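You operate a simulated robot arm through the tools that you are given. There is no shell and no other tool.

You run a simulated robot arm. Do the job below in one go: nothing can be reset, and whatever is moved stays where it is left.

Task
Put things in order on the top of the island. At the end: the grey stone pestle is on the white side plate; the purple oven sponge is in the silver steamer basket; the beige seeded bread slice stands where the purple oven sponge stood; the orange pastry brush stands where the grey stone pestle stood; the blue spice mill is in the grey bowl; whatever was shut is shut again. Leave all else as you found it, and nothing knocked over.
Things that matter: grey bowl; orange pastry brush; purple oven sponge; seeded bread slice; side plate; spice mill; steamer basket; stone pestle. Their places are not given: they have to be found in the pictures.

The check looks at the end state, three seconds after you hand in, the way a careful person would. Anything else that was tipped, shoved, dropped, spilled or broken makes it a failure.

Robot
A 7-joint arm with a two-finger gripper, fixed in place. Base frame: the origin is at the foot of the arm, x ahead of it, y to its left, z up; the work surface is at about z = 0.82. Lengths are in m, angles in rad, forces in N, time in s.
With the tool pointing down near the work surface it reaches from about 0.34 to 0.72 m from the base axis. Its first joint turns from -1.152 to 1.152 rad. Payload 2.45 kg.
The tool frame sits at the grasp point between the pads (the TCP): z along the fingers, y along the line on which they close. The tips reach 0.026 m beyond it. Largest opening 0.096 m; the body of the gripper starts 0.069 m behind the TCP.
Orientation is that of the tool frame in the base frame, as a unit quaternion [w, x, y, z]. With the fingers straight down and closing along the base's y, the tool's x points along the base's -x, its y along +y and its z along -z.

Tools
- The arm moves only by the tool send_rows. Its argument "commands" is a list of rows, each a list of 6 numbers: the shift along the tool's x, y, z in cm, then the turn, a rotation vector about the tool's x, y, z in rad. In form: [[tx, ty, tz, rx, ry, rz], ...]. A call has 1 to 20 rows; each row is the pose to reach, as a shift and turn from the pose commanded when the call began, along the tool's axes at that moment. "claw" is the closure, from 0 (fully open) to 1 (shut), set as the call begins (left out, the last holds). Rows are played at 5 a second. More than 0.05 m and 0.15 rad between two rows, or a gripper value outside its range, and nothing of the call is played. Where a pose cannot be reached the arm comes as near as it can. A force on the tool above 40 N (or 10 N above the force at the start of the call, whichever is more), or a blocked arm, ends the call early, and 0.2 s more pass. Each finger halts on what it meets, pressing with about 27 N; the grip force reading is that of the motor and also rises with nothing between the fingers. The clock runs only during rows and for 0.2 s after the last one: add rows that repeat a pose to give the fingers time. The reply holds the time, the measured pose of the TCP, the force on the tool along the base axes, the opening and the grip force, in the units named above and with some noise, with the torque about the TCP (base axes, N m) and any sound that the robot's microphone picked up.
- Cameras (640 x 400 px; columns grow to the right, rows downward): "scene" is fixed at [0.1803, -0.4275, 1.4015]; the picture's right is [0.39, -0.92, 0.00], its down [-0.72, -0.31, -0.63] and it looks along [0.58, 0.25, -0.78] (base axes); focal length 248 px, centre (320, 200). "wrist" rides on the gripper at [0.082, 0.003, -0.098] in the tool frame; the picture's right is [-0.04, 1.00, 0.00], its down [-0.73, -0.03, -0.68] and it looks along [-0.68, -0.03, 0.73] (tool axes); focal length 256 px, centre (320, 200).
- get_image(camera): a new picture of that camera. It takes no simulated time.
- point_at(camera, pixels): for up to 12 pixels [column, row] of the newest picture of that camera ("zoom" is the newest enlarged one), the place [x, y, z] in the base frame of the surface seen there, good to about 0.002 m. It takes no simulated time.
- close_up(camera, box): a new picture of the part [left, top, right, bottom] of that camera's present view, enlarged. It takes no simulated time.
- hand_in(): hands the job in; it is judged then, once.

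Open the gripper and draw the arm clear of the work before you hand the job in, unless the task says otherwise.

The tools are called after "Call:" by a JSON object that holds its "api" and its "payload". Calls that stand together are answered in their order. send_rows: Moves the arm, as the interface text tells. Its arguments: {"type":"object","properties":{"commands":{"type":"array","items":{"type":"array","items":{"type":"number"}}},"claw":{"type":"number"}},"required":["commands"]} The other tools are called the same way: get_image (camera) takes a picture; point_at (camera, pixels) gives the place of the surface under pixels of a picture; close_up (camera, box) takes an enlarged picture of a part of a camera's view; hand_in () hands the job in.

At the start:

```text
t: 0.0
tcp_pos: [0.4132, -0.0667, 1.1666]
orientation: [0.001, -0.001, 1.0, 0.001]
ft_force: [0.4, -0.4, 0.7]
wrist_torque: [0.02, -0.03, 0.02]
opening: 0.0961
gripper_force: 0.1
```

scene: 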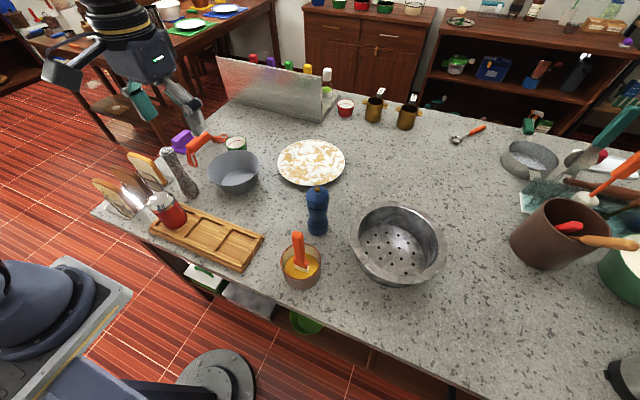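
wrist: 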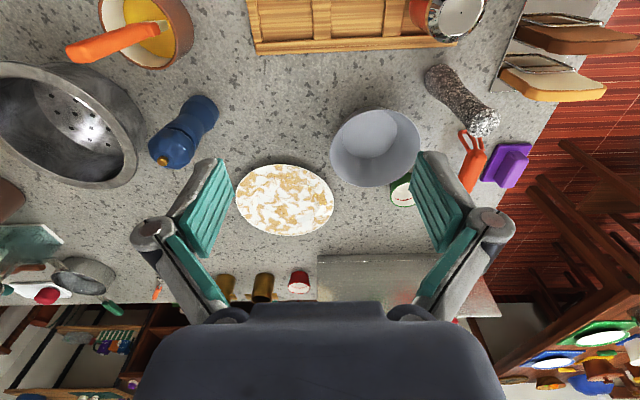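

The start pictures show the steamer basket near scene (398,245), the blue mill (317,210), the grey bowl (235,170), the pestle (180,172), and the bread slices at left (110-150,175). I take enlarged pictures to see the details.

Call:
{"api": "close_up", "payload": {"camera": "scene", "box": [80, 100, 280, 225]}}

Call:
{"api": "close_up", "payload": {"camera": "scene", "box": [260, 130, 460, 300]}}

Call:
{"api": "close_up", "payload": {"camera": "wrist", "box": [380, 0, 640, 220]}}

Call:
{"api": "close_up", "payload": {"camera": "scene", "box": [440, 80, 640, 300]}}

```text
3.20 times, centred on (180, 162) of scene
```

zoom: 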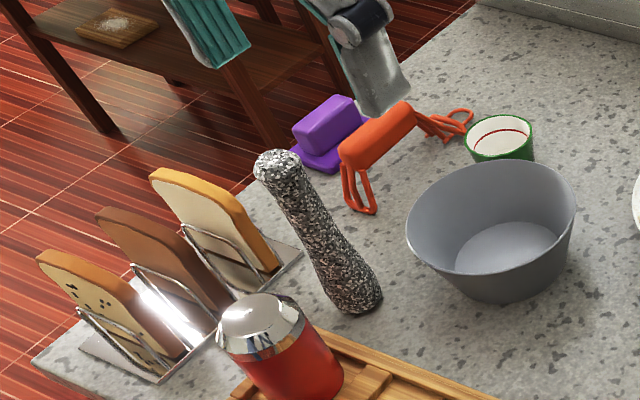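

```text
2.35 times, centred on (360, 215) of scene
```

zoom: 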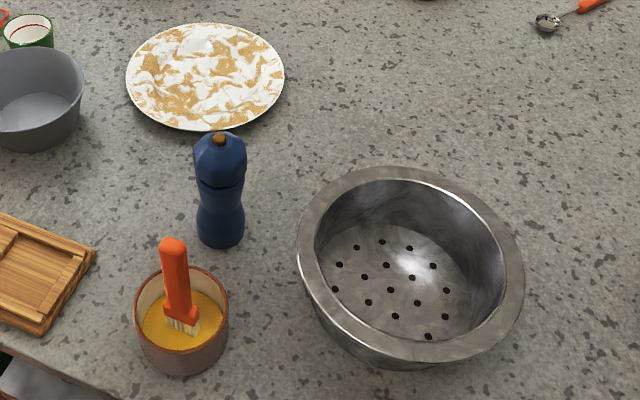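

```text
1.82 times, centred on (510, 110) of wrist
```

zoom: 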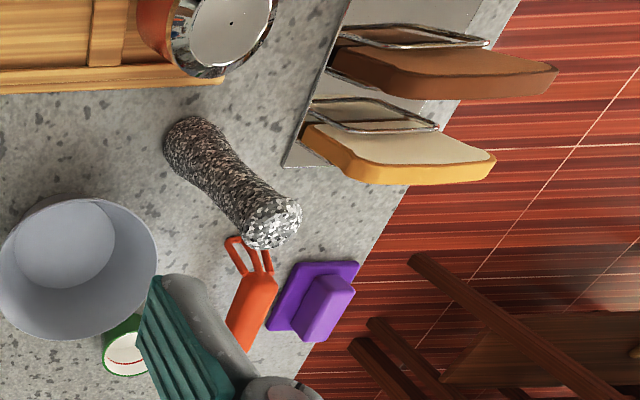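

```text
1.82 times, centred on (540, 190) of scene
```

zoom: 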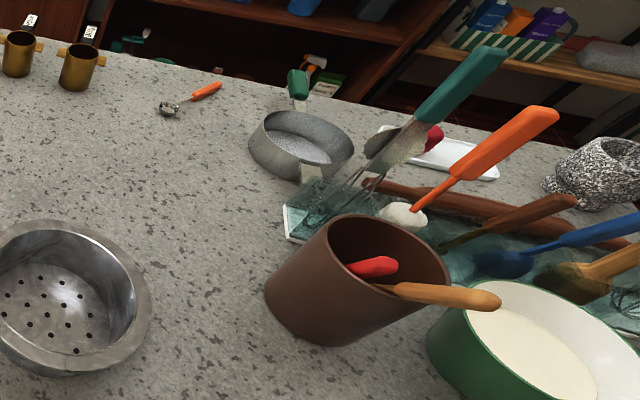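

I look closer at the plate-like disc at (310,163), the metal thing at (275,85) and the far right region to find the white side plate and anything that is shut.

Call:
{"api": "close_up", "payload": {"camera": "scene", "box": [200, 40, 360, 140]}}

Call:
{"api": "close_up", "payload": {"camera": "scene", "box": [260, 125, 360, 195]}}

Call:
{"api": "close_up", "payload": {"camera": "scene", "box": [500, 100, 640, 220]}}

Call:
{"api": "close_up", "payload": {"camera": "scene", "box": [130, 230, 450, 400]}}

Call:
{"api": "close_up", "payload": {"camera": "scene", "box": [560, 200, 640, 400]}}

```text
4.00 times, centred on (280, 90) of scene
```

zoom: 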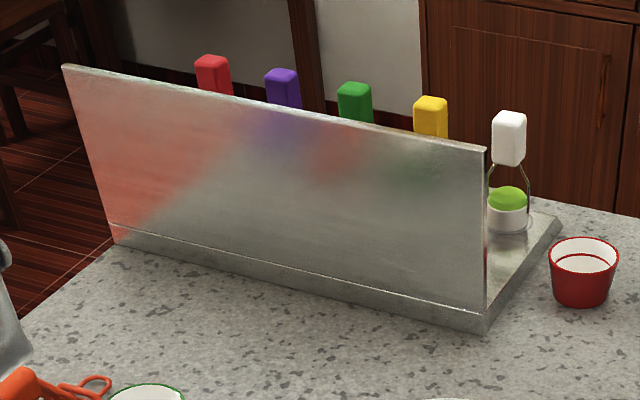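

```text
5.71 times, centred on (310, 160) of scene
```

zoom: 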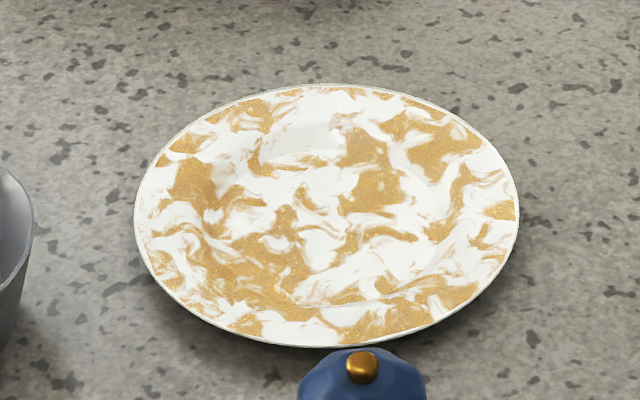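

```text
3.33 times, centred on (570, 160) of scene
```

zoom: 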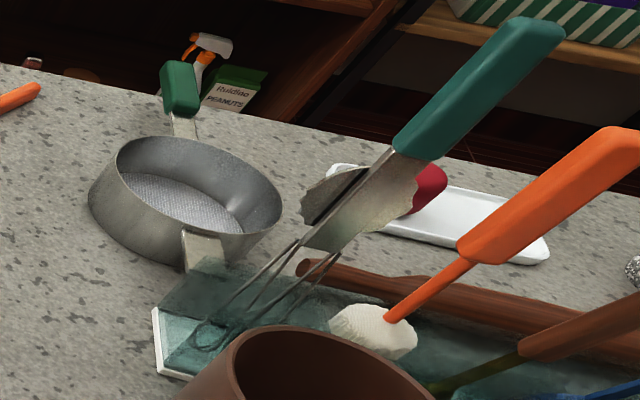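

```text
2.00 times, centred on (290, 315) of scene
```

zoom: 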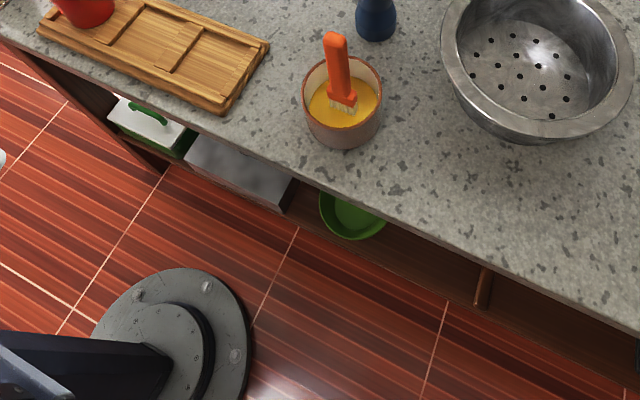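

```text
2.00 times, centred on (600, 300) of scene
```

zoom: 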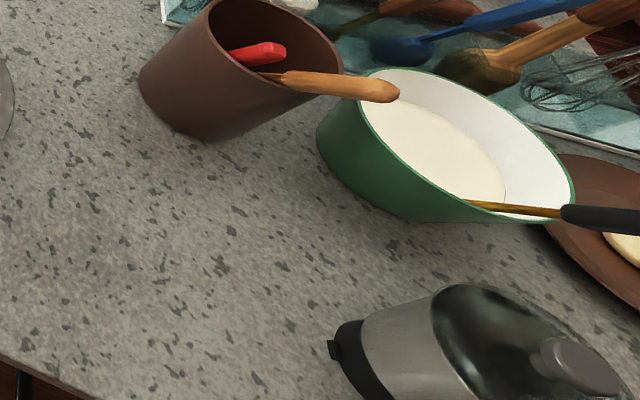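

The marbled white plate at (310,163) is the side plate, and nothing relevant seems to be shut. Now I locate the objects with points in a fresh scene picture.

Call:
{"api": "get_image", "payload": {"camera": "scene"}}

Call:
{"api": "point_at", "payload": {"camera": "scene", "pixels": [[166, 151], [180, 175], [190, 195], [199, 194], [180, 135], [183, 147], [205, 141], [235, 180], [213, 160], [260, 162], [236, 153], [233, 190]]}}

Call:
{"api": "point_at", "payload": {"camera": "scene", "pixels": [[310, 163], [277, 163], [344, 163], [310, 140], [310, 184], [317, 190], [317, 210], [318, 232], [300, 240], [301, 262], [284, 262], [320, 260]]}}

Call:
{"api": "point_at", "payload": {"camera": "scene", "pixels": [[398, 250], [352, 240], [445, 245], [400, 203], [395, 285], [95, 180], [110, 195], [130, 208], [128, 155], [140, 165], [160, 180], [150, 152]]}}

```text
taken
```

scene: 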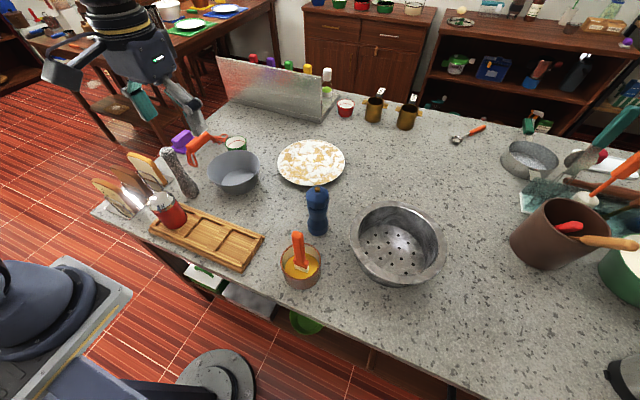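

```text
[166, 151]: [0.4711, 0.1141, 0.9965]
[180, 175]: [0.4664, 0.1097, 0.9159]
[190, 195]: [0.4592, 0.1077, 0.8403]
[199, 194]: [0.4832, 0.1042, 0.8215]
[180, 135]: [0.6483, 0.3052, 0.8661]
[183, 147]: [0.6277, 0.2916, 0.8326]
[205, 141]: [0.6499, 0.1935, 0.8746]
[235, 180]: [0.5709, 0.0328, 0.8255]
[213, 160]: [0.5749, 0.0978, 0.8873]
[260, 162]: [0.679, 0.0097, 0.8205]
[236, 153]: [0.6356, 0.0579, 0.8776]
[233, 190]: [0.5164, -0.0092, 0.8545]
```

```text
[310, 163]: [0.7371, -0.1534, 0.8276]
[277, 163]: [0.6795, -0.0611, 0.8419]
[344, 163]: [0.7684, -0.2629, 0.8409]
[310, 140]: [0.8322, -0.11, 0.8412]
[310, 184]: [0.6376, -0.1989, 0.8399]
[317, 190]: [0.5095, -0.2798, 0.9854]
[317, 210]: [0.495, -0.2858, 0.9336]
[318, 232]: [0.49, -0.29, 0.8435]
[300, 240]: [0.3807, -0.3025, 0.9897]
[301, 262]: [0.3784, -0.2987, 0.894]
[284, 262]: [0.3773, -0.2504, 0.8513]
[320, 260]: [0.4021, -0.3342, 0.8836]
```

```text
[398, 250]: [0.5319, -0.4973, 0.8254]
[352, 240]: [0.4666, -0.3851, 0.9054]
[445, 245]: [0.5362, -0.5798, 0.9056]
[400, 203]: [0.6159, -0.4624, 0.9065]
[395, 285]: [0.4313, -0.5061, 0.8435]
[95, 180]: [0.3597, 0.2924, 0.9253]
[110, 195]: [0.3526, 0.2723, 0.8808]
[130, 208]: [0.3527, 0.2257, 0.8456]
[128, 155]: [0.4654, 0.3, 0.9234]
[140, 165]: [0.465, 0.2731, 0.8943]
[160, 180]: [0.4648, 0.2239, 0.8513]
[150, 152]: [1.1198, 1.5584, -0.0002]
```

I've got rough places: pestle (0.47,0.11), mill (0.50,-0.285), bowl (~0.59,0.03), plate (0.737,-0.155), steamer (~0.53,-0.49), sponge (0.64,0.30). I refine with wrist-view points on the pestle, bread rack, sponge and bowl.

Call:
{"api": "get_image", "payload": {"camera": "wrist"}}

Call:
{"api": "point_at", "payload": {"camera": "wrist", "pixels": [[484, 123], [440, 75], [462, 98], [515, 150], [505, 165], [495, 178], [525, 148], [520, 160], [530, 175], [472, 150], [470, 175], [375, 145]]}}

Call:
{"api": "point_at", "payload": {"camera": "wrist", "pixels": [[330, 150], [420, 150], [375, 108], [380, 187], [510, 85], [550, 98], [600, 95], [520, 70], [530, 35], [600, 45], [550, 78], [505, 60]]}}

Call:
{"api": "close_up", "payload": {"camera": "scene", "box": [80, 130, 200, 230]}}

```text
taken
```

wrist: 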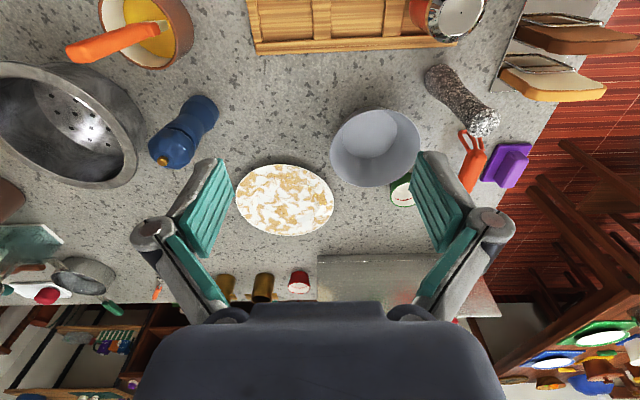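

```text
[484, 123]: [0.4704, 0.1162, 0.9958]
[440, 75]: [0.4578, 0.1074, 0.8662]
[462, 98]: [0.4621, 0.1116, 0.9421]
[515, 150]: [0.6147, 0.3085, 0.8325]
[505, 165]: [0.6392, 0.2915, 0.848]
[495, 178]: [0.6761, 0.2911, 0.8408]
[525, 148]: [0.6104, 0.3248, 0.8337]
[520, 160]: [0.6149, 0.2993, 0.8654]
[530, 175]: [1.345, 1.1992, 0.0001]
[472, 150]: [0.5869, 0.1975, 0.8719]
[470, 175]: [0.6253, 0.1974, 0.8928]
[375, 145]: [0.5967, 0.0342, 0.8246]
```

```text
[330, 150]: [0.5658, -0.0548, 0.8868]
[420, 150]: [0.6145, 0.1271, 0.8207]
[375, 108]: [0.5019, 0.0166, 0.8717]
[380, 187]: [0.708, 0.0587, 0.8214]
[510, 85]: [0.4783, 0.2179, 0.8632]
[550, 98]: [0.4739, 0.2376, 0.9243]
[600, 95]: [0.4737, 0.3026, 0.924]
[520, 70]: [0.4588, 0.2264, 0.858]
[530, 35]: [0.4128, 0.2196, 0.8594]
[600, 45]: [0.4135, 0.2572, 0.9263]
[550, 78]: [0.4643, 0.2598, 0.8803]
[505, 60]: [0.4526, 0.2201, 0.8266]
```

```text
4.00 times, centred on (140, 180) of scene
```

zoom: 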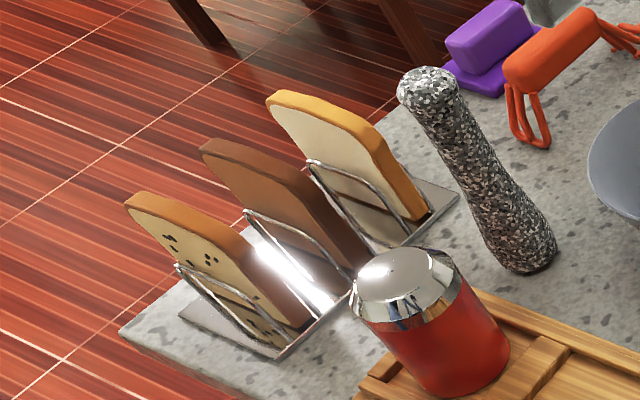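

The seeded slice stands in the rack at about x 0.36, y 0.22–0.31, top z 0.925; the sponge handle is at about (0.64,0.30), top z 0.866. I move above the sponge for a closer wrist look.

Call:
{"api": "send_rows", "payload": {"commands": [[-1.4, 3.5, 1.0, 0, 0, 0], [-2.8, 7, 2.0, 0, 0, 0], [-4.2, 10.5, 3, 0, 0, 0], [-5.6, 14, 4, 0, 0, 0], [-7, 17.5, 5, 0, 0, 0], [-8.4, 21, 6, 0, 0, 0], [-9.8, 24.5, 7, 0, 0, 0], [-11.2, 28, 8, 0, 0, 0], [-12.6, 31.5, 9, 0, 0, 0], [-14, 35, 10, 0, 0, 0], [-14, 35, 10, 0, 0, 0]], "claw": 0.3}}

Call:
{"api": "get_image", "payload": {"camera": "wrist"}}

Call:
{"api": "get_image", "payload": {"camera": "scene"}}

```text
t: 2.4
tcp_pos: [0.5509, 0.2832, 1.0687]
orientation: [0.0, 0.0, 1.0, 0.001]
ft_force: [-0.2, -0.7, 0.2]
wrist_torque: [-0.01, -0.02, -0.01]
opening: 0.0673
gripper_force: 0.1
```

```text
taken
```

wrist: 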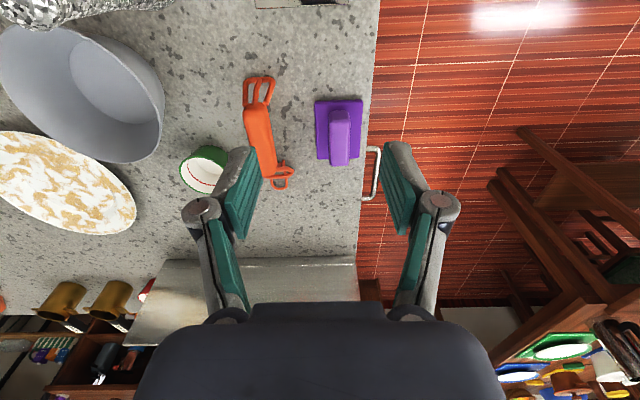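

```text
taken
```

scene: 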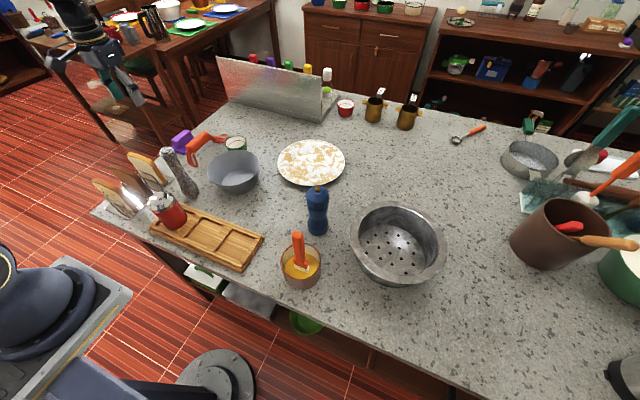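

The sponge appears at wrist (338,133), near the counter edge at column ~370. I zoom in and measure its handle, base plate and the counter edge.

Call:
{"api": "close_up", "payload": {"camera": "wrist", "box": [230, 60, 410, 200]}}

Call:
{"api": "point_at", "payload": {"camera": "wrist", "pixels": [[318, 104], [360, 103], [361, 155], [319, 157], [333, 112], [346, 111], [340, 126], [332, 140], [348, 140], [340, 163], [372, 100], [362, 185]]}}

Call:
{"api": "point_at", "payload": {"camera": "wrist", "pixels": [[258, 85], [262, 120], [265, 145], [272, 175], [290, 175], [245, 80], [272, 80], [280, 188], [375, 40], [377, 170], [335, 170], [270, 130]]}}

```text
2.86 times, centred on (320, 130) of wrist
```

zoom: 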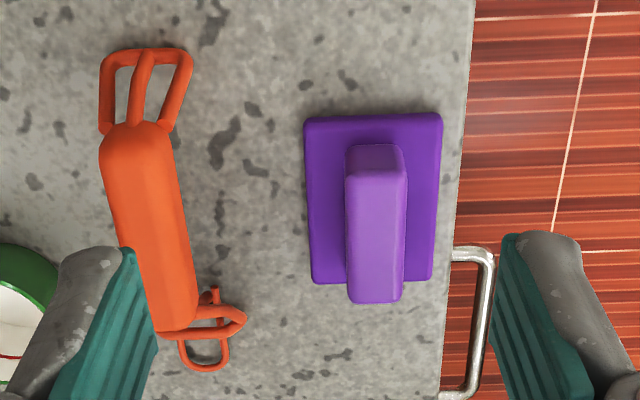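

```text
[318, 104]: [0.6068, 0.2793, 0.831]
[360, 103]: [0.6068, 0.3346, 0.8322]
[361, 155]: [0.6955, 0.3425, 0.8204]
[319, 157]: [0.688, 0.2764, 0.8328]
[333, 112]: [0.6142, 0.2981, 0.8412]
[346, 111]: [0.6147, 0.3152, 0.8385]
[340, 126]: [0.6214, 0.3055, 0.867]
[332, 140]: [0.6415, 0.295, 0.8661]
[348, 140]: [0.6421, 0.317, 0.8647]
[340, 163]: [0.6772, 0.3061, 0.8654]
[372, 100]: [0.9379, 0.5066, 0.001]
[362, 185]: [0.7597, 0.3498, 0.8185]
```

```text
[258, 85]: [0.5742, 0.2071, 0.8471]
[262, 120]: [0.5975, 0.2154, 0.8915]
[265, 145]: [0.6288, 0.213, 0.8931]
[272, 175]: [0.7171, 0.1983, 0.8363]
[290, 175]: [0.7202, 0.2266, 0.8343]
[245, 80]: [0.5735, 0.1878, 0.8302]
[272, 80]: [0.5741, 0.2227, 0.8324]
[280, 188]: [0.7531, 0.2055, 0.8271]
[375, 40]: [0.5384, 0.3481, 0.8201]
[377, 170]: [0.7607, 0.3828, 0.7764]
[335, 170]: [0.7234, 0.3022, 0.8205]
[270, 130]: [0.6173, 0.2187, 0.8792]
```

Sponge base is centred at about (0.648, 0.3065), its handle is 0.024 wide along y (0.294–0.318) with top z 0.866; the counter edge is at y≈0.35. I go to just above it, then check.

Call:
{"api": "send_rows", "payload": {"commands": [[-2.3, 0.6, 3.0, 0, 0, 0], [-4.6, 1.2, 6, 0, 0, 0], [-6.9, 1.8, 9, 0, 0, 0], [-9.1, 2.3, 12, 0, 0, 0], [-9.1, 2.3, 15, 0, 0, 0], [-9.1, 2.3, 15, 0, 0, 0]], "claw": 0.35}}

Call:
{"api": "get_image", "payload": {"camera": "wrist"}}

```text
t: 3.8
tcp_pos: [0.6412, 0.3059, 0.9178]
orientation: [0.0, 0.0, 1.0, 0.0]
ft_force: [-0.9, 0.2, -0.2]
wrist_torque: [-0.02, -0.03, 0.02]
opening: 0.0623
gripper_force: 0.1
```

```text
taken
```

wrist: 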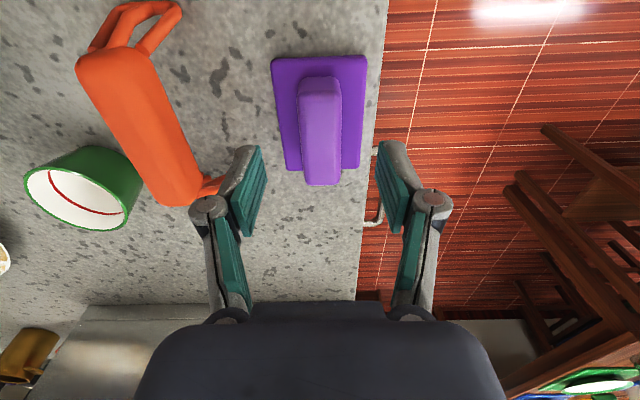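

The handle (col ~320) lies between the fingers and the masher at left stays clear. I descend 5.5 cm.

Call:
{"api": "send_rows", "payload": {"commands": [[0, 0, 2, 0, 0, 0], [0, 0, 4, 0, 0, 0], [0, 0, 5.4, 0, 0, 0], [0, 0, 5.4, 0, 0, 0]]}}

Call:
{"api": "send_rows", "payload": {"commands": [[0, 0, 0, 0, 0, 0], [0, 0, 0, 0, 0, 0], [0, 0, 0, 0, 0, 0], [0, 0, 0, 0, 0, 0]], "claw": 1}}

Call:
{"api": "get_image", "payload": {"camera": "wrist"}}

```text
t: 4.8
tcp_pos: [0.6436, 0.3044, 0.8652]
orientation: [-0.001, -0.001, 1.0, 0.0]
ft_force: [-0.4, 0.2, 0.2]
wrist_torque: [-0.01, 0.0, -0.01]
opening: 0.0624
gripper_force: 0.1
```

```text
t: 5.8
tcp_pos: [0.6422, 0.305, 0.8632]
orientation: [0.0, 0.001, 1.0, 0.0]
ft_force: [-0.7, 0.7, 0.4]
wrist_torque: [-0.02, 0.02, -0.02]
opening: 0.0269
gripper_force: 27.1
```

```text
taken
```

wrist: 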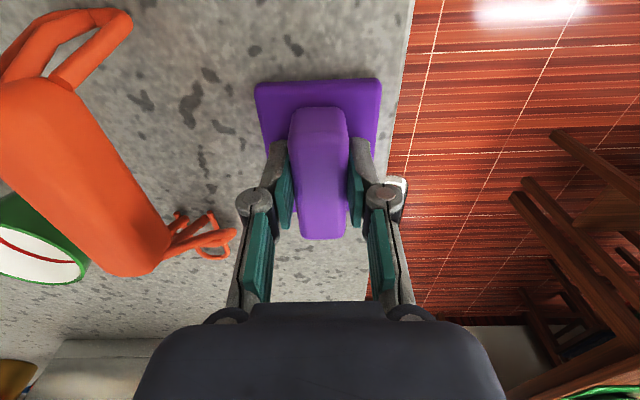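

The sponge handle is gripped (opening 0.027, 27 N). I lift it straight up, and meanwhile measure the steamer rim in the scene picture.

Call:
{"api": "send_rows", "payload": {"commands": [[0, 0, -2, 0, 0, 0], [0, 0, -5, 0, 0, 0], [0, 0, -9, 0, 0, 0], [0, 0, -13, 0, 0, 0], [0, 0, -17, 0, 0, 0], [0, 0, -21, 0, 0, 0], [0, 0, -24, 0, 0, 0], [0, 0, -24, 0, 0, 0]]}}

Call:
{"api": "get_image", "payload": {"camera": "scene"}}

Call:
{"api": "point_at", "payload": {"camera": "scene", "pixels": [[353, 232], [442, 232], [398, 204], [356, 255], [442, 256], [375, 210], [422, 208], [398, 280], [398, 230], [370, 242], [420, 262], [380, 262]]}}

```text
t: 7.6
tcp_pos: [0.6267, 0.2957, 1.0972]
orientation: [0.0, 0.0, 1.0, 0.0]
ft_force: [-0.2, 0.0, 0.5]
wrist_torque: [-0.03, 0.01, 0.02]
opening: 0.027
gripper_force: 26.4
out of reach, approached as far as the arm can: row 5, 6, 7, 8
```

```text
taken
```

scene: 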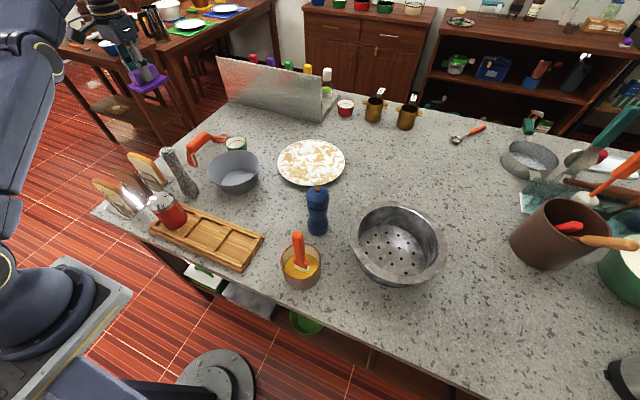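

```text
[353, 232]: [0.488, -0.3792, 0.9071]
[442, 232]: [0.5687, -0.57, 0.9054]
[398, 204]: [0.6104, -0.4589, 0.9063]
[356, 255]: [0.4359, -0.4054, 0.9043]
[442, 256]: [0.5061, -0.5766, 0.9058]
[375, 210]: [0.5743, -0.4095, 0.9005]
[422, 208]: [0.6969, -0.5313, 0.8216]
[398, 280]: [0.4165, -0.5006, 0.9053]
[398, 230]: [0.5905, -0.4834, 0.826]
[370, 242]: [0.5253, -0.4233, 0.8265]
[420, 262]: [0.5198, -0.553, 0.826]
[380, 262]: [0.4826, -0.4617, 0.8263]
```

The sponge hangs clear at scene (148,80). The steamer rim fits a circle centred near (0.515,-0.478), radius 0.10, floor z 0.826; I carry the sponge across at z≈1.09.

Call:
{"api": "send_rows", "payload": {"commands": [[0.74, -4.37, 0.1, 0, 0, 0], [1.48, -8.73, 0.2, 0, 0, 0], [2.22, -13.1, 0.3, 0, 0, 0], [2.96, -17.47, 0.4, 0, 0, 0], [3.69, -21.83, 0.5, 0, 0, 0], [4.43, -26.2, 0.7, 0, 0, 0], [5.17, -30.57, 0.8, 0, 0, 0], [5.91, -34.93, 0.9, 0, 0, 0], [6.65, -39.3, 1.0, 0, 0, 0], [7.39, -43.67, 1.1, 0, 0, 0], [8.13, -48.03, 1.2, 0, 0, 0], [8.87, -52.4, 1.3, 0, 0, 0], [9.61, -56.77, 1.4, 0, 0, 0], [10.34, -61.13, 1.6, 0, 0, 0], [11.08, -65.5, 1.7, 0, 0, 0], [11.82, -69.87, 1.8, 0, 0, 0], [12.56, -74.23, 1.9, 0, 0, 0], [13.3, -78.6, 2.0, 0, 0, 0], [13.3, -78.6, 2.0, 0, 0, 0]]}}

Call:
{"api": "get_image", "payload": {"camera": "wrist"}}

Call:
{"api": "get_image", "payload": {"camera": "scene"}}

```text
t: 11.6
tcp_pos: [0.4853, -0.4725, 1.0717]
orientation: [0.0, 0.0, 1.0, 0.001]
ft_force: [-0.3, -0.8, -0.3]
wrist_torque: [0.0, -0.02, -0.01]
opening: 0.027
gripper_force: 27.1
out of reach, approached as far as the arm can: row 18, 19
```

```text
taken
```

wrist: 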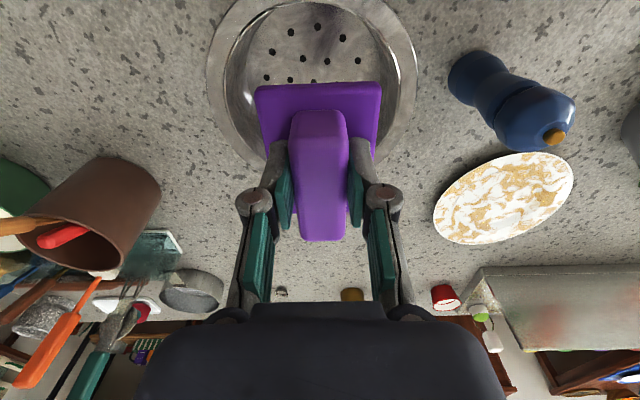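

```text
taken
```

scene: 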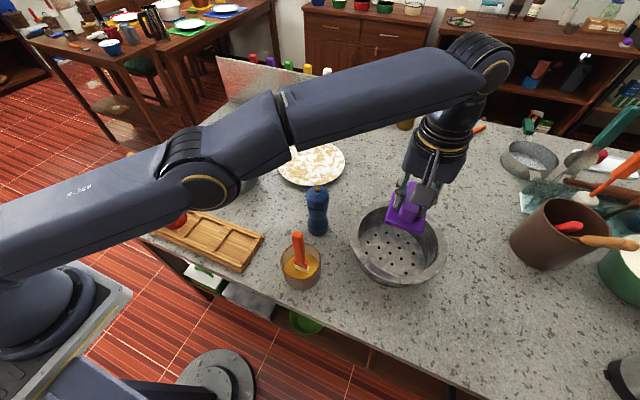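

The arm stopped at its reach limit (0.485,-0.4725); I lower 8 cm (sponge bottom still above the rim) and read the pose to see which base the shifts use.

Call:
{"api": "send_rows", "payload": {"commands": [[0, 0, 3, 0, 0, 0], [0, 0, 6, 0, 0, 0], [0, 0, 9, 0, 0, 0], [0, 0, 9, 0, 0, 0]]}}

```text
t: 12.6
tcp_pos: [0.4852, -0.4689, 0.986]
orientation: [0.0, -0.001, 1.0, 0.0]
ft_force: [-0.3, -0.5, -1.1]
wrist_torque: [-0.02, -0.01, 0.02]
opening: 0.0271
gripper_force: 27.4
```

The shifts are taken from the clipped pose. Now I move +2.5 cm x, -1 cm y over the steamer centre, then lower the sponge to just above its floor.

Call:
{"api": "send_rows", "payload": {"commands": [[-2.5, -1.0, 0, 0, 0, 0], [-2.5, -1.0, 2, 0, 0, 0], [-2.5, -1.0, 5, 0, 0, 0], [-2.5, -1.0, 8, 0, 0, 0], [-2.5, -1.0, 9.5, 0, 0, 0], [-2.5, -1.0, 10.8, 0, 0, 0], [-2.5, -1.0, 11.2, 0, 0, 0], [-2.5, -1.0, 11.2, 0, 0, 0]]}}

Call:
{"api": "get_image", "payload": {"camera": "wrist"}}

Call:
{"api": "close_up", "payload": {"camera": "scene", "box": [330, 150, 470, 300]}}

```text
t: 14.4
tcp_pos: [0.5081, -0.4774, 0.8732]
orientation: [0.0, 0.001, 1.0, 0.0]
ft_force: [0.2, -0.8, 0.5]
wrist_torque: [-0.01, -0.01, -0.01]
opening: 0.027
gripper_force: 27.4
out of reach, approached as far as the arm can: row 1, 2, 3, 4, 5, 6, 7, 8
```

```text
taken
```

wrist: 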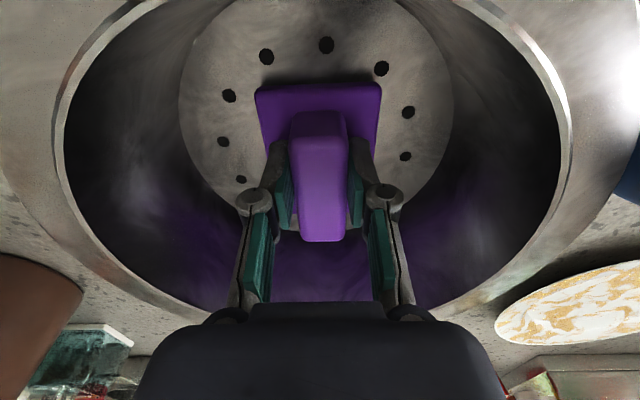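

```text
2.67 times, centred on (400, 225) of scene
```

zoom: 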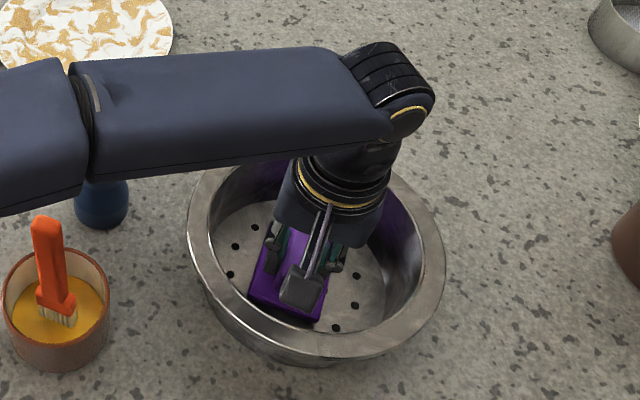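

The sponge sits over the steamer floor just above contact. I open to about 0.055 and let it down, then lift straight up.

Call:
{"api": "send_rows", "payload": {"commands": [[0, 0, 0.2, 0, 0, 0], [0, 0, 0.2, 0, 0, 0], [0, 0, 0.2, 0, 0, 0], [0, 0, 0.2, 0, 0, 0], [0, 0, 0.2, 0, 0, 0]], "claw": 0.42}}

Call:
{"api": "send_rows", "payload": {"commands": [[0, 0, -2, 0, 0, 0], [0, 0, -4, 0, 0, 0], [0, 0, -8, 0, 0, 0], [0.5, 0, -12, 0, 0, 0], [1.5, 0, -16, 0, 0, 0], [3.0, 0, -20, 0, 0, 0], [3.0, 0, -20, 0, 0, 0]]}}

Call:
{"api": "get_image", "payload": {"camera": "wrist"}}

Call:
{"api": "get_image", "payload": {"camera": "scene"}}

```text
t: 15.6
tcp_pos: [0.5068, -0.4773, 0.8709]
orientation: [0.0, 0.0, 1.0, 0.0]
ft_force: [-0.5, 0.7, 0.3]
wrist_torque: [0.01, 0.03, 0.02]
opening: 0.0556
gripper_force: 0.0
```

```text
t: 17.2
tcp_pos: [0.478, -0.477, 1.069]
orientation: [0.001, 0.0, 1.0, 0.0]
ft_force: [-0.4, 0.6, -0.3]
wrist_torque: [0.03, 0.0, -0.01]
opening: 0.0555
gripper_force: 0.0
```

```text
taken
```

wrist: 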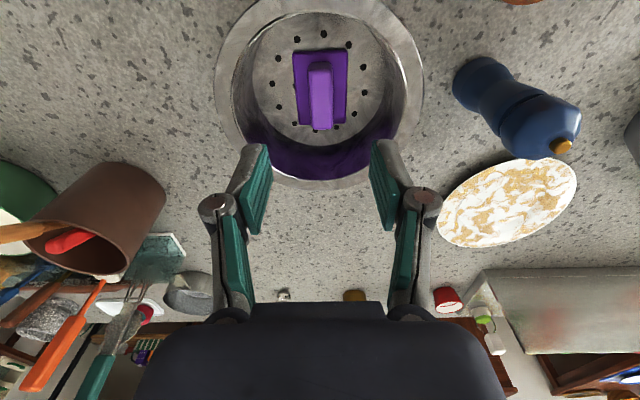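

```text
taken
```

scene: 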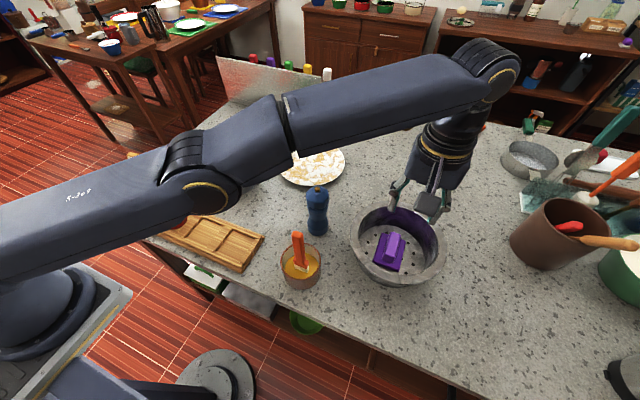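

The sponge lies flat in the steamer at scene (390,250). Next is the mill; I measure its shape and the bowl rim more closely.

Call:
{"api": "close_up", "payload": {"camera": "scene", "box": [290, 175, 345, 245]}}

Call:
{"api": "point_at", "payload": {"camera": "zoom", "pixels": [[320, 110], [320, 140], [320, 170], [260, 170], [380, 170], [320, 220], [320, 270], [320, 320], [270, 320], [370, 320], [320, 360], [320, 200]]}}

Call:
{"api": "point_at", "payload": {"camera": "wrist", "pixels": [[563, 147], [540, 125], [520, 110], [495, 90], [475, 75], [530, 150], [545, 105], [460, 85], [485, 62], [320, 60], [300, 90], [345, 90]]}}

```text
5.71 times, centred on (318, 210) of scene
```

zoom: 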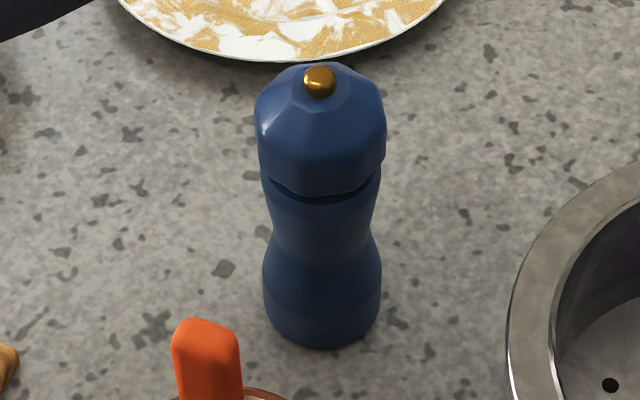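

```text
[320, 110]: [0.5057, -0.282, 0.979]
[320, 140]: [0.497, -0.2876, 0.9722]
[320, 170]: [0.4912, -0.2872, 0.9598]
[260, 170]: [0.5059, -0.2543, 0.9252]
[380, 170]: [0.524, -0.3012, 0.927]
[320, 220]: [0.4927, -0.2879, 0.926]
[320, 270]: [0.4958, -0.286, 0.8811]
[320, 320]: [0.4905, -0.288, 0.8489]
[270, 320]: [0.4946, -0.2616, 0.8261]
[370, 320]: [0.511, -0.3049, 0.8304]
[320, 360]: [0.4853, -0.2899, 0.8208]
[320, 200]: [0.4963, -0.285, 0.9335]
```

```text
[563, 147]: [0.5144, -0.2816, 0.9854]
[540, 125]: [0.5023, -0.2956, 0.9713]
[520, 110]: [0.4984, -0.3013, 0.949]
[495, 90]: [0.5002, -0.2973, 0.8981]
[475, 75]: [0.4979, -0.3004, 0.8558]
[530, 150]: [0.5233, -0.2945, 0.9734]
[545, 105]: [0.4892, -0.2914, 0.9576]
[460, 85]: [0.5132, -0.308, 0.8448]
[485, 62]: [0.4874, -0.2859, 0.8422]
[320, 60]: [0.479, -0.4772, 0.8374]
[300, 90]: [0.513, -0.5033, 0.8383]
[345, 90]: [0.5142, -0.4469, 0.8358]
```

Mill axis is about (0.5125,-0.280), head radius ~0.026, knob at z≈0.99. I move above it with the gripper fully open and check alignment.

Call:
{"api": "send_rows", "payload": {"commands": [[-0.7, 4, 0, 0, 0, 0], [-1.4, 8, 0, 0, 0, 0], [-2.1, 12, 0, 0, 0, 0], [-2.8, 16, 0, 0, 0, 0], [-3.5, 19.7, 0, 0, 0, 0], [-3.5, 19.7, 1, 0, 0, 0], [-3.5, 19.7, 1, 0, 0, 0]], "claw": 0}}

Call:
{"api": "get_image", "payload": {"camera": "wrist"}}

Call:
{"api": "point_at", "payload": {"camera": "wrist", "pixels": [[320, 110], [320, 130], [320, 150], [320, 170], [320, 90], [300, 130], [340, 130]]}}

```text
t: 18.8
tcp_pos: [0.5115, -0.2812, 1.0614]
orientation: [0.0, 0.0, 1.0, -0.001]
ft_force: [-0.3, -0.7, -0.7]
wrist_torque: [0.02, 0.0, -0.01]
opening: 0.0963
gripper_force: 0.0
```

```text
taken
```

wrist: 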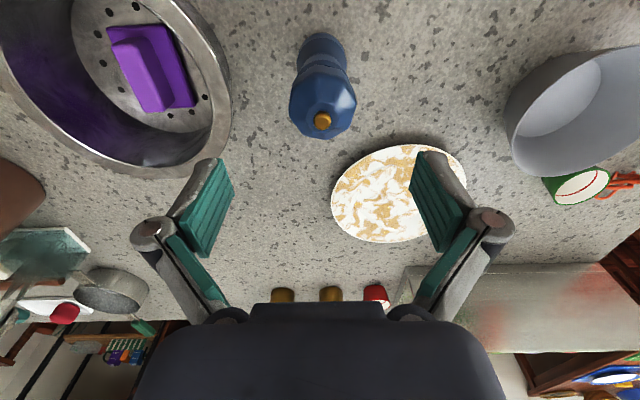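

```text
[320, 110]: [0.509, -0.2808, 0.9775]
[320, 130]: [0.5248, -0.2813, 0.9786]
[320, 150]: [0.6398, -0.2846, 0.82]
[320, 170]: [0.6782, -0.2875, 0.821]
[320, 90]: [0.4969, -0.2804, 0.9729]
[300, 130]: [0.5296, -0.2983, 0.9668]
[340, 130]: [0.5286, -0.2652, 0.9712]
```

The mill head is centred between the fingers at (322,112). I descend 11.5 cm to grip the head, then close.

Call:
{"api": "send_rows", "payload": {"commands": [[0, 0, 3, 0, 0, 0], [0, 0, 6, 0, 0, 0], [0, 0, 9, 0, 0, 0], [0, 0, 11.4, 0, 0, 0], [0, 0, 11.4, 0, 0, 0]]}}

Call:
{"api": "send_rows", "payload": {"commands": [[0, 0, 0, 0, 0, 0], [0, 0, 0, 0, 0, 0], [0, 0, 0, 0, 0, 0], [0, 0, 0, 0, 0, 0], [0, 0, 0, 0, 0, 0]], "claw": 1}}

Call:
{"api": "get_image", "payload": {"camera": "wrist"}}

Call:
{"api": "get_image", "payload": {"camera": "scene"}}

```text
t: 20.0
tcp_pos: [0.513, -0.2799, 0.9467]
orientation: [0.0, 0.0, 1.0, 0.0]
ft_force: [0.4, 0.5, 0.8]
wrist_torque: [-0.02, 0.02, -0.03]
opening: 0.0961
gripper_force: 0.1
```

```text
t: 21.2
tcp_pos: [0.513, -0.2793, 0.9481]
orientation: [0.0, 0.001, 1.0, 0.0]
ft_force: [0.4, -0.9, 2.1]
wrist_torque: [0.07, 0.03, 0.02]
opening: 0.0516
gripper_force: 27.1
```

```text
taken
```

wrist: 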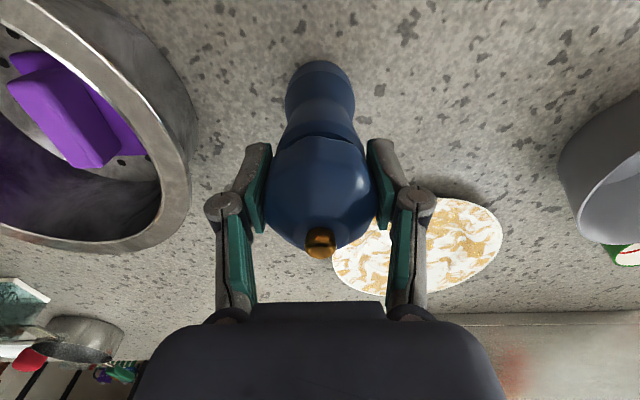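

```text
taken
```

scene: 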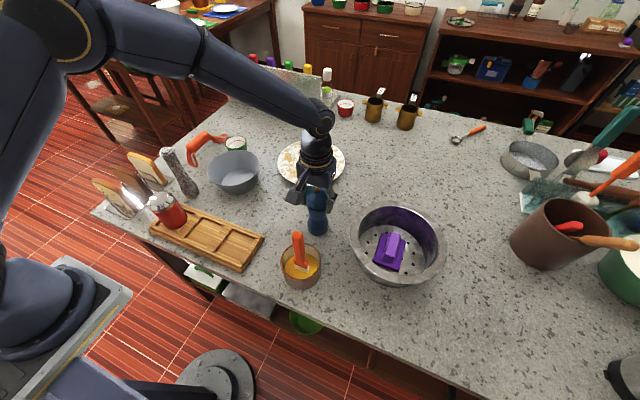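

The mill is gripped (opening 0.052, 27 N). I lift it 12 cm straight up and check it.

Call:
{"api": "send_rows", "payload": {"commands": [[0, 0, -1, 0, 0, 0], [0, 0, -3, 0, 0, 0], [0, 0, -6, 0, 0, 0], [0, 0, -9, 0, 0, 0], [0, 0, -12, 0, 0, 0], [0, 0, -12, 0, 0, 0]]}}

Call:
{"api": "get_image", "payload": {"camera": "scene"}}

Call:
{"api": "close_up", "payload": {"camera": "scene", "box": [195, 125, 345, 245]}}

Call:
{"api": "point_at", "payload": {"camera": "scene", "pixels": [[209, 165], [212, 160], [222, 153], [240, 150], [255, 157], [259, 165], [220, 178], [235, 183], [250, 176], [235, 175], [225, 172], [245, 170]]}}

```text
t: 22.6
tcp_pos: [0.5124, -0.2796, 1.0672]
orientation: [0.0, 0.0, 1.0, -0.001]
ft_force: [0.1, 0.3, -3.1]
wrist_torque: [-0.04, 0.0, -0.02]
opening: 0.0513
gripper_force: 27.1
```

```text
taken
```

scene: 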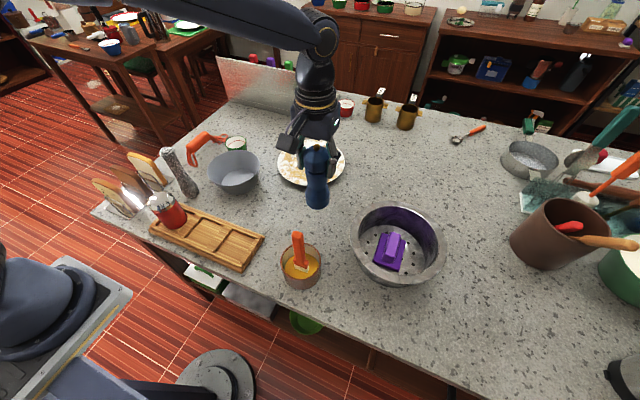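

```text
3.33 times, centred on (270, 185) of scene
```

zoom: 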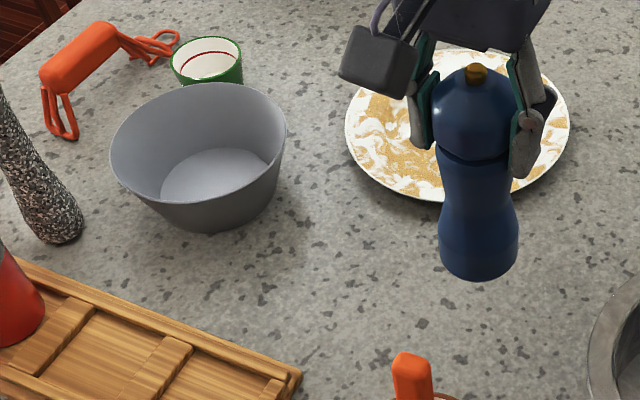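

```text
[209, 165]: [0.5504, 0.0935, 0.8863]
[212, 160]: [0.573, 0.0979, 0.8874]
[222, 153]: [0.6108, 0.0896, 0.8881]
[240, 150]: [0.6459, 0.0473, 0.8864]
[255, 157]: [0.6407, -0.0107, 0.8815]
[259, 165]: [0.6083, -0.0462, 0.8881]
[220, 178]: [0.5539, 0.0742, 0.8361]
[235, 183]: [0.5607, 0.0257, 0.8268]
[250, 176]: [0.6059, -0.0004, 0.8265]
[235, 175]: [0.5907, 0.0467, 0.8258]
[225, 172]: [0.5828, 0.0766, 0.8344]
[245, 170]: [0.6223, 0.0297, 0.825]
```

The bowl rim fits a circle centred (0.577,0.022), radius 0.076, floor z 0.8255. I carry the mill above the bowl centre at z 1.067 (mill base ~5 cm above the rim).

Call:
{"api": "send_rows", "payload": {"commands": [[-0.8, 3.8, 0, 0, 0, 0], [-1.6, 7.55, 0, 0, 0, 0], [-2.4, 11.3, 0, 0, 0, 0], [-3.3, 15.1, 0, 0, 0, 0], [-4.1, 18.9, 0, 0, 0, 0], [-4.9, 22.6, 0, 0, 0, 0], [-5.7, 26.4, 0, 0, 0, 0], [-6.5, 30.2, 0, 0, 0, 0], [-6.5, 30.2, 0, 0, 0, 0], [-6.5, 30.2, 0, 0, 0, 0]]}}

Call:
{"api": "get_image", "payload": {"camera": "wrist"}}

Call:
{"api": "close_up", "payload": {"camera": "scene", "box": [180, 80, 330, 220]}}

```text
t: 24.8
tcp_pos: [0.5753, 0.0229, 1.0678]
orientation: [0.0, 0.0, 1.0, 0.001]
ft_force: [-0.5, -0.2, -2.3]
wrist_torque: [-0.02, 0.0, 0.03]
opening: 0.0515
gripper_force: 27.1
```

```text
taken
```

wrist: 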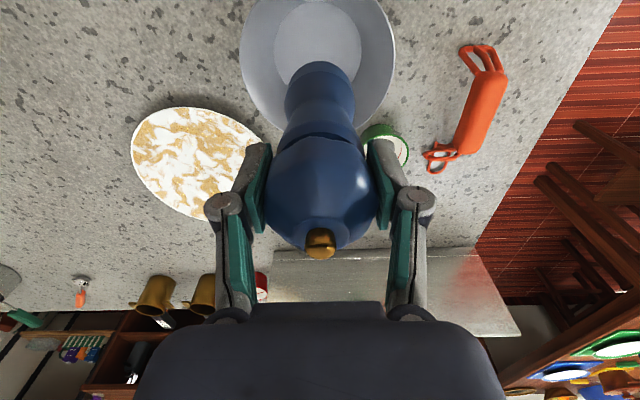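

```text
2.86 times, centred on (255, 150) of scene
```

zoom: 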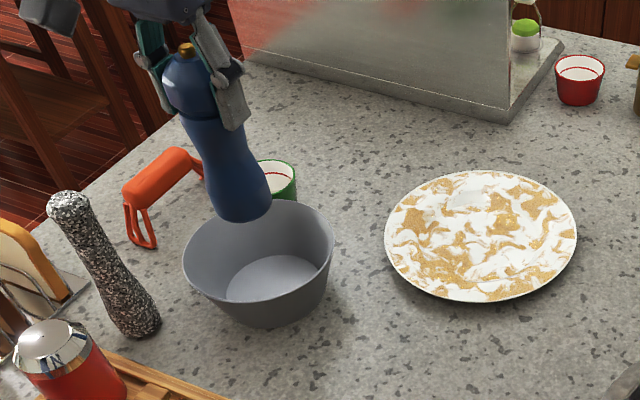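

The mill hangs over the bowl. I lower it 11.1 cm into the bowl, slowing near the floor.

Call:
{"api": "send_rows", "payload": {"commands": [[-0.15, -0.05, 2.5, 0, 0, 0], [-0.15, -0.05, 5, 0, 0, 0], [-0.15, -0.05, 7.5, 0, 0, 0], [-0.15, -0.05, 9.5, 0, 0, 0], [-0.15, -0.05, 10.5, 0, 0, 0], [-0.15, -0.05, 11.1, 0, 0, 0], [-0.15, -0.05, 11.1, 0, 0, 0]]}}

Call:
{"api": "close_up", "payload": {"camera": "scene", "box": [180, 80, 330, 220]}}

```text
t: 26.4
tcp_pos: [0.5781, 0.0202, 0.9553]
orientation: [0.0, -0.001, 1.0, -0.001]
ft_force: [0.3, -0.2, -1.4]
wrist_torque: [-0.03, 0.02, 0.05]
opening: 0.0516
gripper_force: 27.2
```

```text
2.86 times, centred on (255, 150) of scene
```

zoom: 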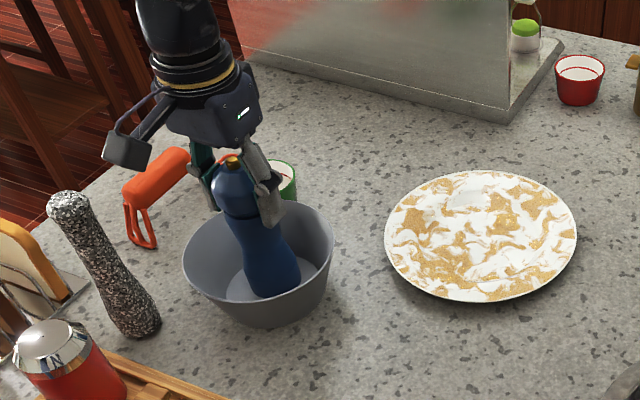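

Still carrying the mill's weight (~-1.4 N), so the base is at most a few mm above the floor. I lower in 1 mm steps while watching the force.

Call:
{"api": "send_rows", "payload": {"commands": [[0, 0, 0.1, 0, 0, 0], [0, 0, 0.2, 0, 0, 0], [0, 0, 0.2, 0, 0, 0]]}}

```text
t: 27.2
tcp_pos: [0.5789, 0.0202, 0.953]
orientation: [0.0, 0.0, 1.0, 0.0]
ft_force: [0.3, -0.4, -2.3]
wrist_torque: [0.0, 0.02, 0.0]
opening: 0.0514
gripper_force: 26.7
```

Call:
{"api": "send_rows", "payload": {"commands": [[0, 0, 0.1, 0, 0, 0], [0, 0, 0.2, 0, 0, 0], [0, 0, 0.2, 0, 0, 0]]}}

```text
t: 28.0
tcp_pos: [0.5784, 0.02, 0.9522]
orientation: [0.002, 0.0, 1.0, 0.0]
ft_force: [-2.0, -0.8, 19.3]
wrist_torque: [0.0, 0.16, 0.01]
opening: 0.0516
gripper_force: 27.1
```

The base is in contact with the bowl floor (19 N). I back off 1 mm and open the gripper.

Call:
{"api": "send_rows", "payload": {"commands": [[0, 0, -0.12, 0, 0, 0], [0, 0, -0.12, 0, 0, 0]]}}

Call:
{"api": "send_rows", "payload": {"commands": [[0, 0, 0, 0, 0, 0], [0, 0, 0, 0, 0, 0], [0, 0, 0, 0, 0, 0], [0, 0, 0, 0, 0, 0], [0, 0, 0, 0, 0, 0]], "claw": 0.05}}

Call:
{"api": "get_image", "payload": {"camera": "wrist"}}

Call:
{"api": "close_up", "payload": {"camera": "scene", "box": [180, 80, 330, 220]}}

```text
t: 28.6
tcp_pos: [0.5788, 0.0208, 0.9519]
orientation: [0.001, 0.0, 1.0, 0.0]
ft_force: [3.7, -0.9, 9.4]
wrist_torque: [-0.05, -0.54, -0.01]
opening: 0.0516
gripper_force: 26.8
```

```text
t: 29.8
tcp_pos: [0.5783, 0.0209, 0.9526]
orientation: [0.0, 0.001, 1.0, 0.0]
ft_force: [0.7, -0.7, 0.1]
wrist_torque: [0.0, 0.04, -0.01]
opening: 0.0911
gripper_force: 0.1
```

```text
taken
```

wrist: 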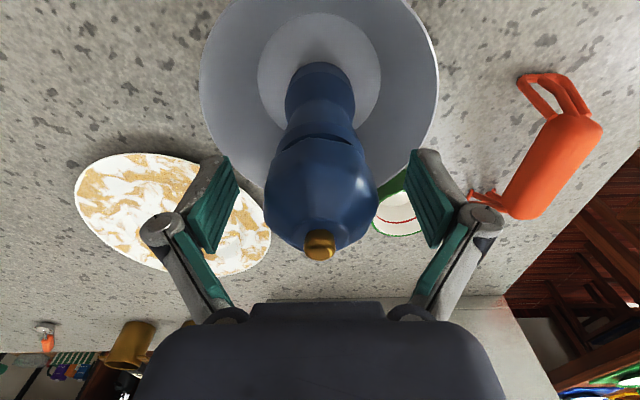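

```text
2.86 times, centred on (255, 150) of scene
```

zoom: 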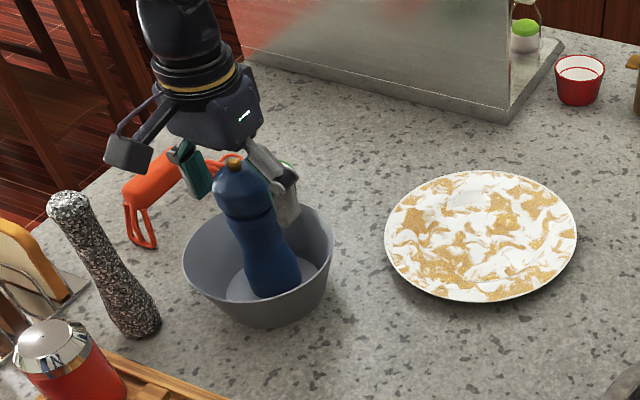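

The mill stands upright in the bowl. I lift clear of it and fly over to the plate, both to measure the plate well and to test how far out the tool reaches there at the pestle's release height.

Call:
{"api": "send_rows", "payload": {"commands": [[0, 0, -3, 0, 0, 0], [0, 0, -6, 0, 0, 0], [0, 0, -9, 0, 0, 0], [0, 0, -12, 0, 0, 0], [-1, -4, -12, 0, 0, 0], [-2, -8, -12, 0, 0, 0], [-3, -12, -12, 0, 0, 0], [-4, -16.6, -12, 0, 0, 0], [-4, -16.6, -12, 0, 0, 0]]}}

Call:
{"api": "get_image", "payload": {"camera": "wrist"}}

Call:
{"api": "get_image", "payload": {"camera": "scene"}}

```text
t: 31.8
tcp_pos: [0.6195, -0.146, 1.0735]
orientation: [0.0, -0.001, 1.0, 0.0]
ft_force: [-0.3, -0.3, -0.4]
wrist_torque: [-0.02, 0.0, 0.02]
opening: 0.0912
gripper_force: 0.0
```

```text
taken
```

wrist: 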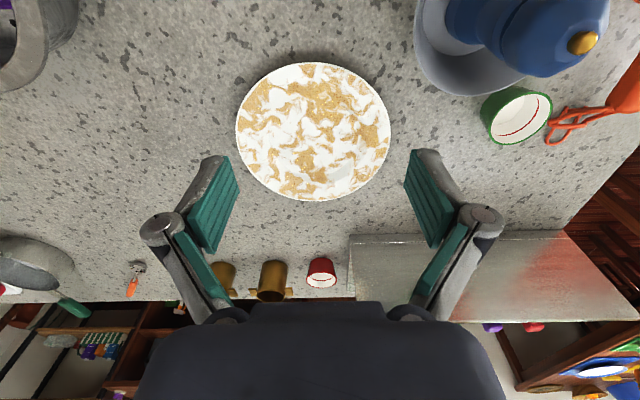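

```text
taken
```

scene: 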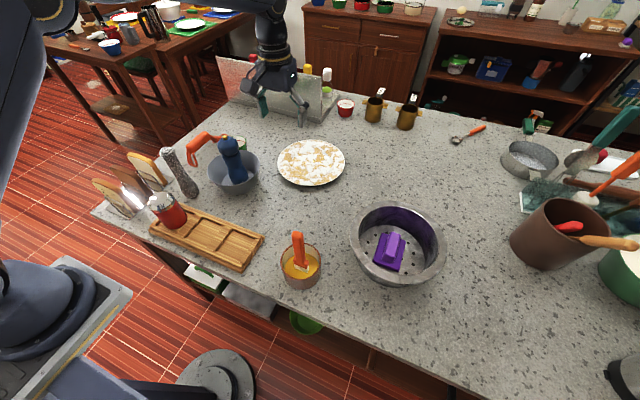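

The mill stands in the bowl at scene (232,160). I measure the plate profile along its near-far line in the wrist picture.

Call:
{"api": "point_at", "payload": {"camera": "wrist", "pixels": [[312, 64], [312, 72], [312, 80], [312, 88], [312, 96], [312, 104], [312, 112], [312, 125], [312, 140], [312, 160], [312, 180], [312, 198]]}}

Call:
{"api": "point_at", "payload": {"camera": "wrist", "pixels": [[237, 130], [245, 130], [255, 130], [265, 130], [280, 130], [300, 130], [330, 130], [350, 130], [360, 130], [370, 130], [380, 130], [389, 130]]}}

Call:
{"api": "send_rows", "payload": {"commands": [[-3, 0, 4, 0, 0, 0], [-6, 0, 8, 0, 0, 0], [-8, 0, 12, 0, 0, 0], [-8.5, 0, 12.5, 0, 0, 0], [-8.5, 0, 12.5, 0, 0, 0]]}}

```text
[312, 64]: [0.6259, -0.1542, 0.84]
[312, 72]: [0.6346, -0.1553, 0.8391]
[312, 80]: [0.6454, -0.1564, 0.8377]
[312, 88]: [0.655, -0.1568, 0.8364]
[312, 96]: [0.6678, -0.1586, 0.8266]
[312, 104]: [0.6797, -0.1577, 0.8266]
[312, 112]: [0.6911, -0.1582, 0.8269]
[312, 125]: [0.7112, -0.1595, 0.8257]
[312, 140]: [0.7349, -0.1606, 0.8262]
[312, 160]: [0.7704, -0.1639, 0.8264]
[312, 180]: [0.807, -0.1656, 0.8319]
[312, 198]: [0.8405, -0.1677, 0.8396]
```

```text
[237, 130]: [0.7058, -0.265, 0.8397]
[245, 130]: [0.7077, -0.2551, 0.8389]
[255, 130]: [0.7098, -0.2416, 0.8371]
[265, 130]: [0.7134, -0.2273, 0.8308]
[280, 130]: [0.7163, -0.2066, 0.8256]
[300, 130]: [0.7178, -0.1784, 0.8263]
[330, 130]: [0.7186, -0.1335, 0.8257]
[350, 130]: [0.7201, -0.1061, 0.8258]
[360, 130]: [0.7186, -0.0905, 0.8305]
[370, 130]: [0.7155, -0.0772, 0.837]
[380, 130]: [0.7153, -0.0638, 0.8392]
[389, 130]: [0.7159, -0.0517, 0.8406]
```

```text
t: 33.0
tcp_pos: [0.7043, -0.1469, 0.9479]
orientation: [0.0, -0.001, 1.0, 0.001]
ft_force: [0.4, 0.3, -0.3]
wrist_torque: [-0.02, 0.02, 0.01]
opening: 0.0913
gripper_force: 0.0
```

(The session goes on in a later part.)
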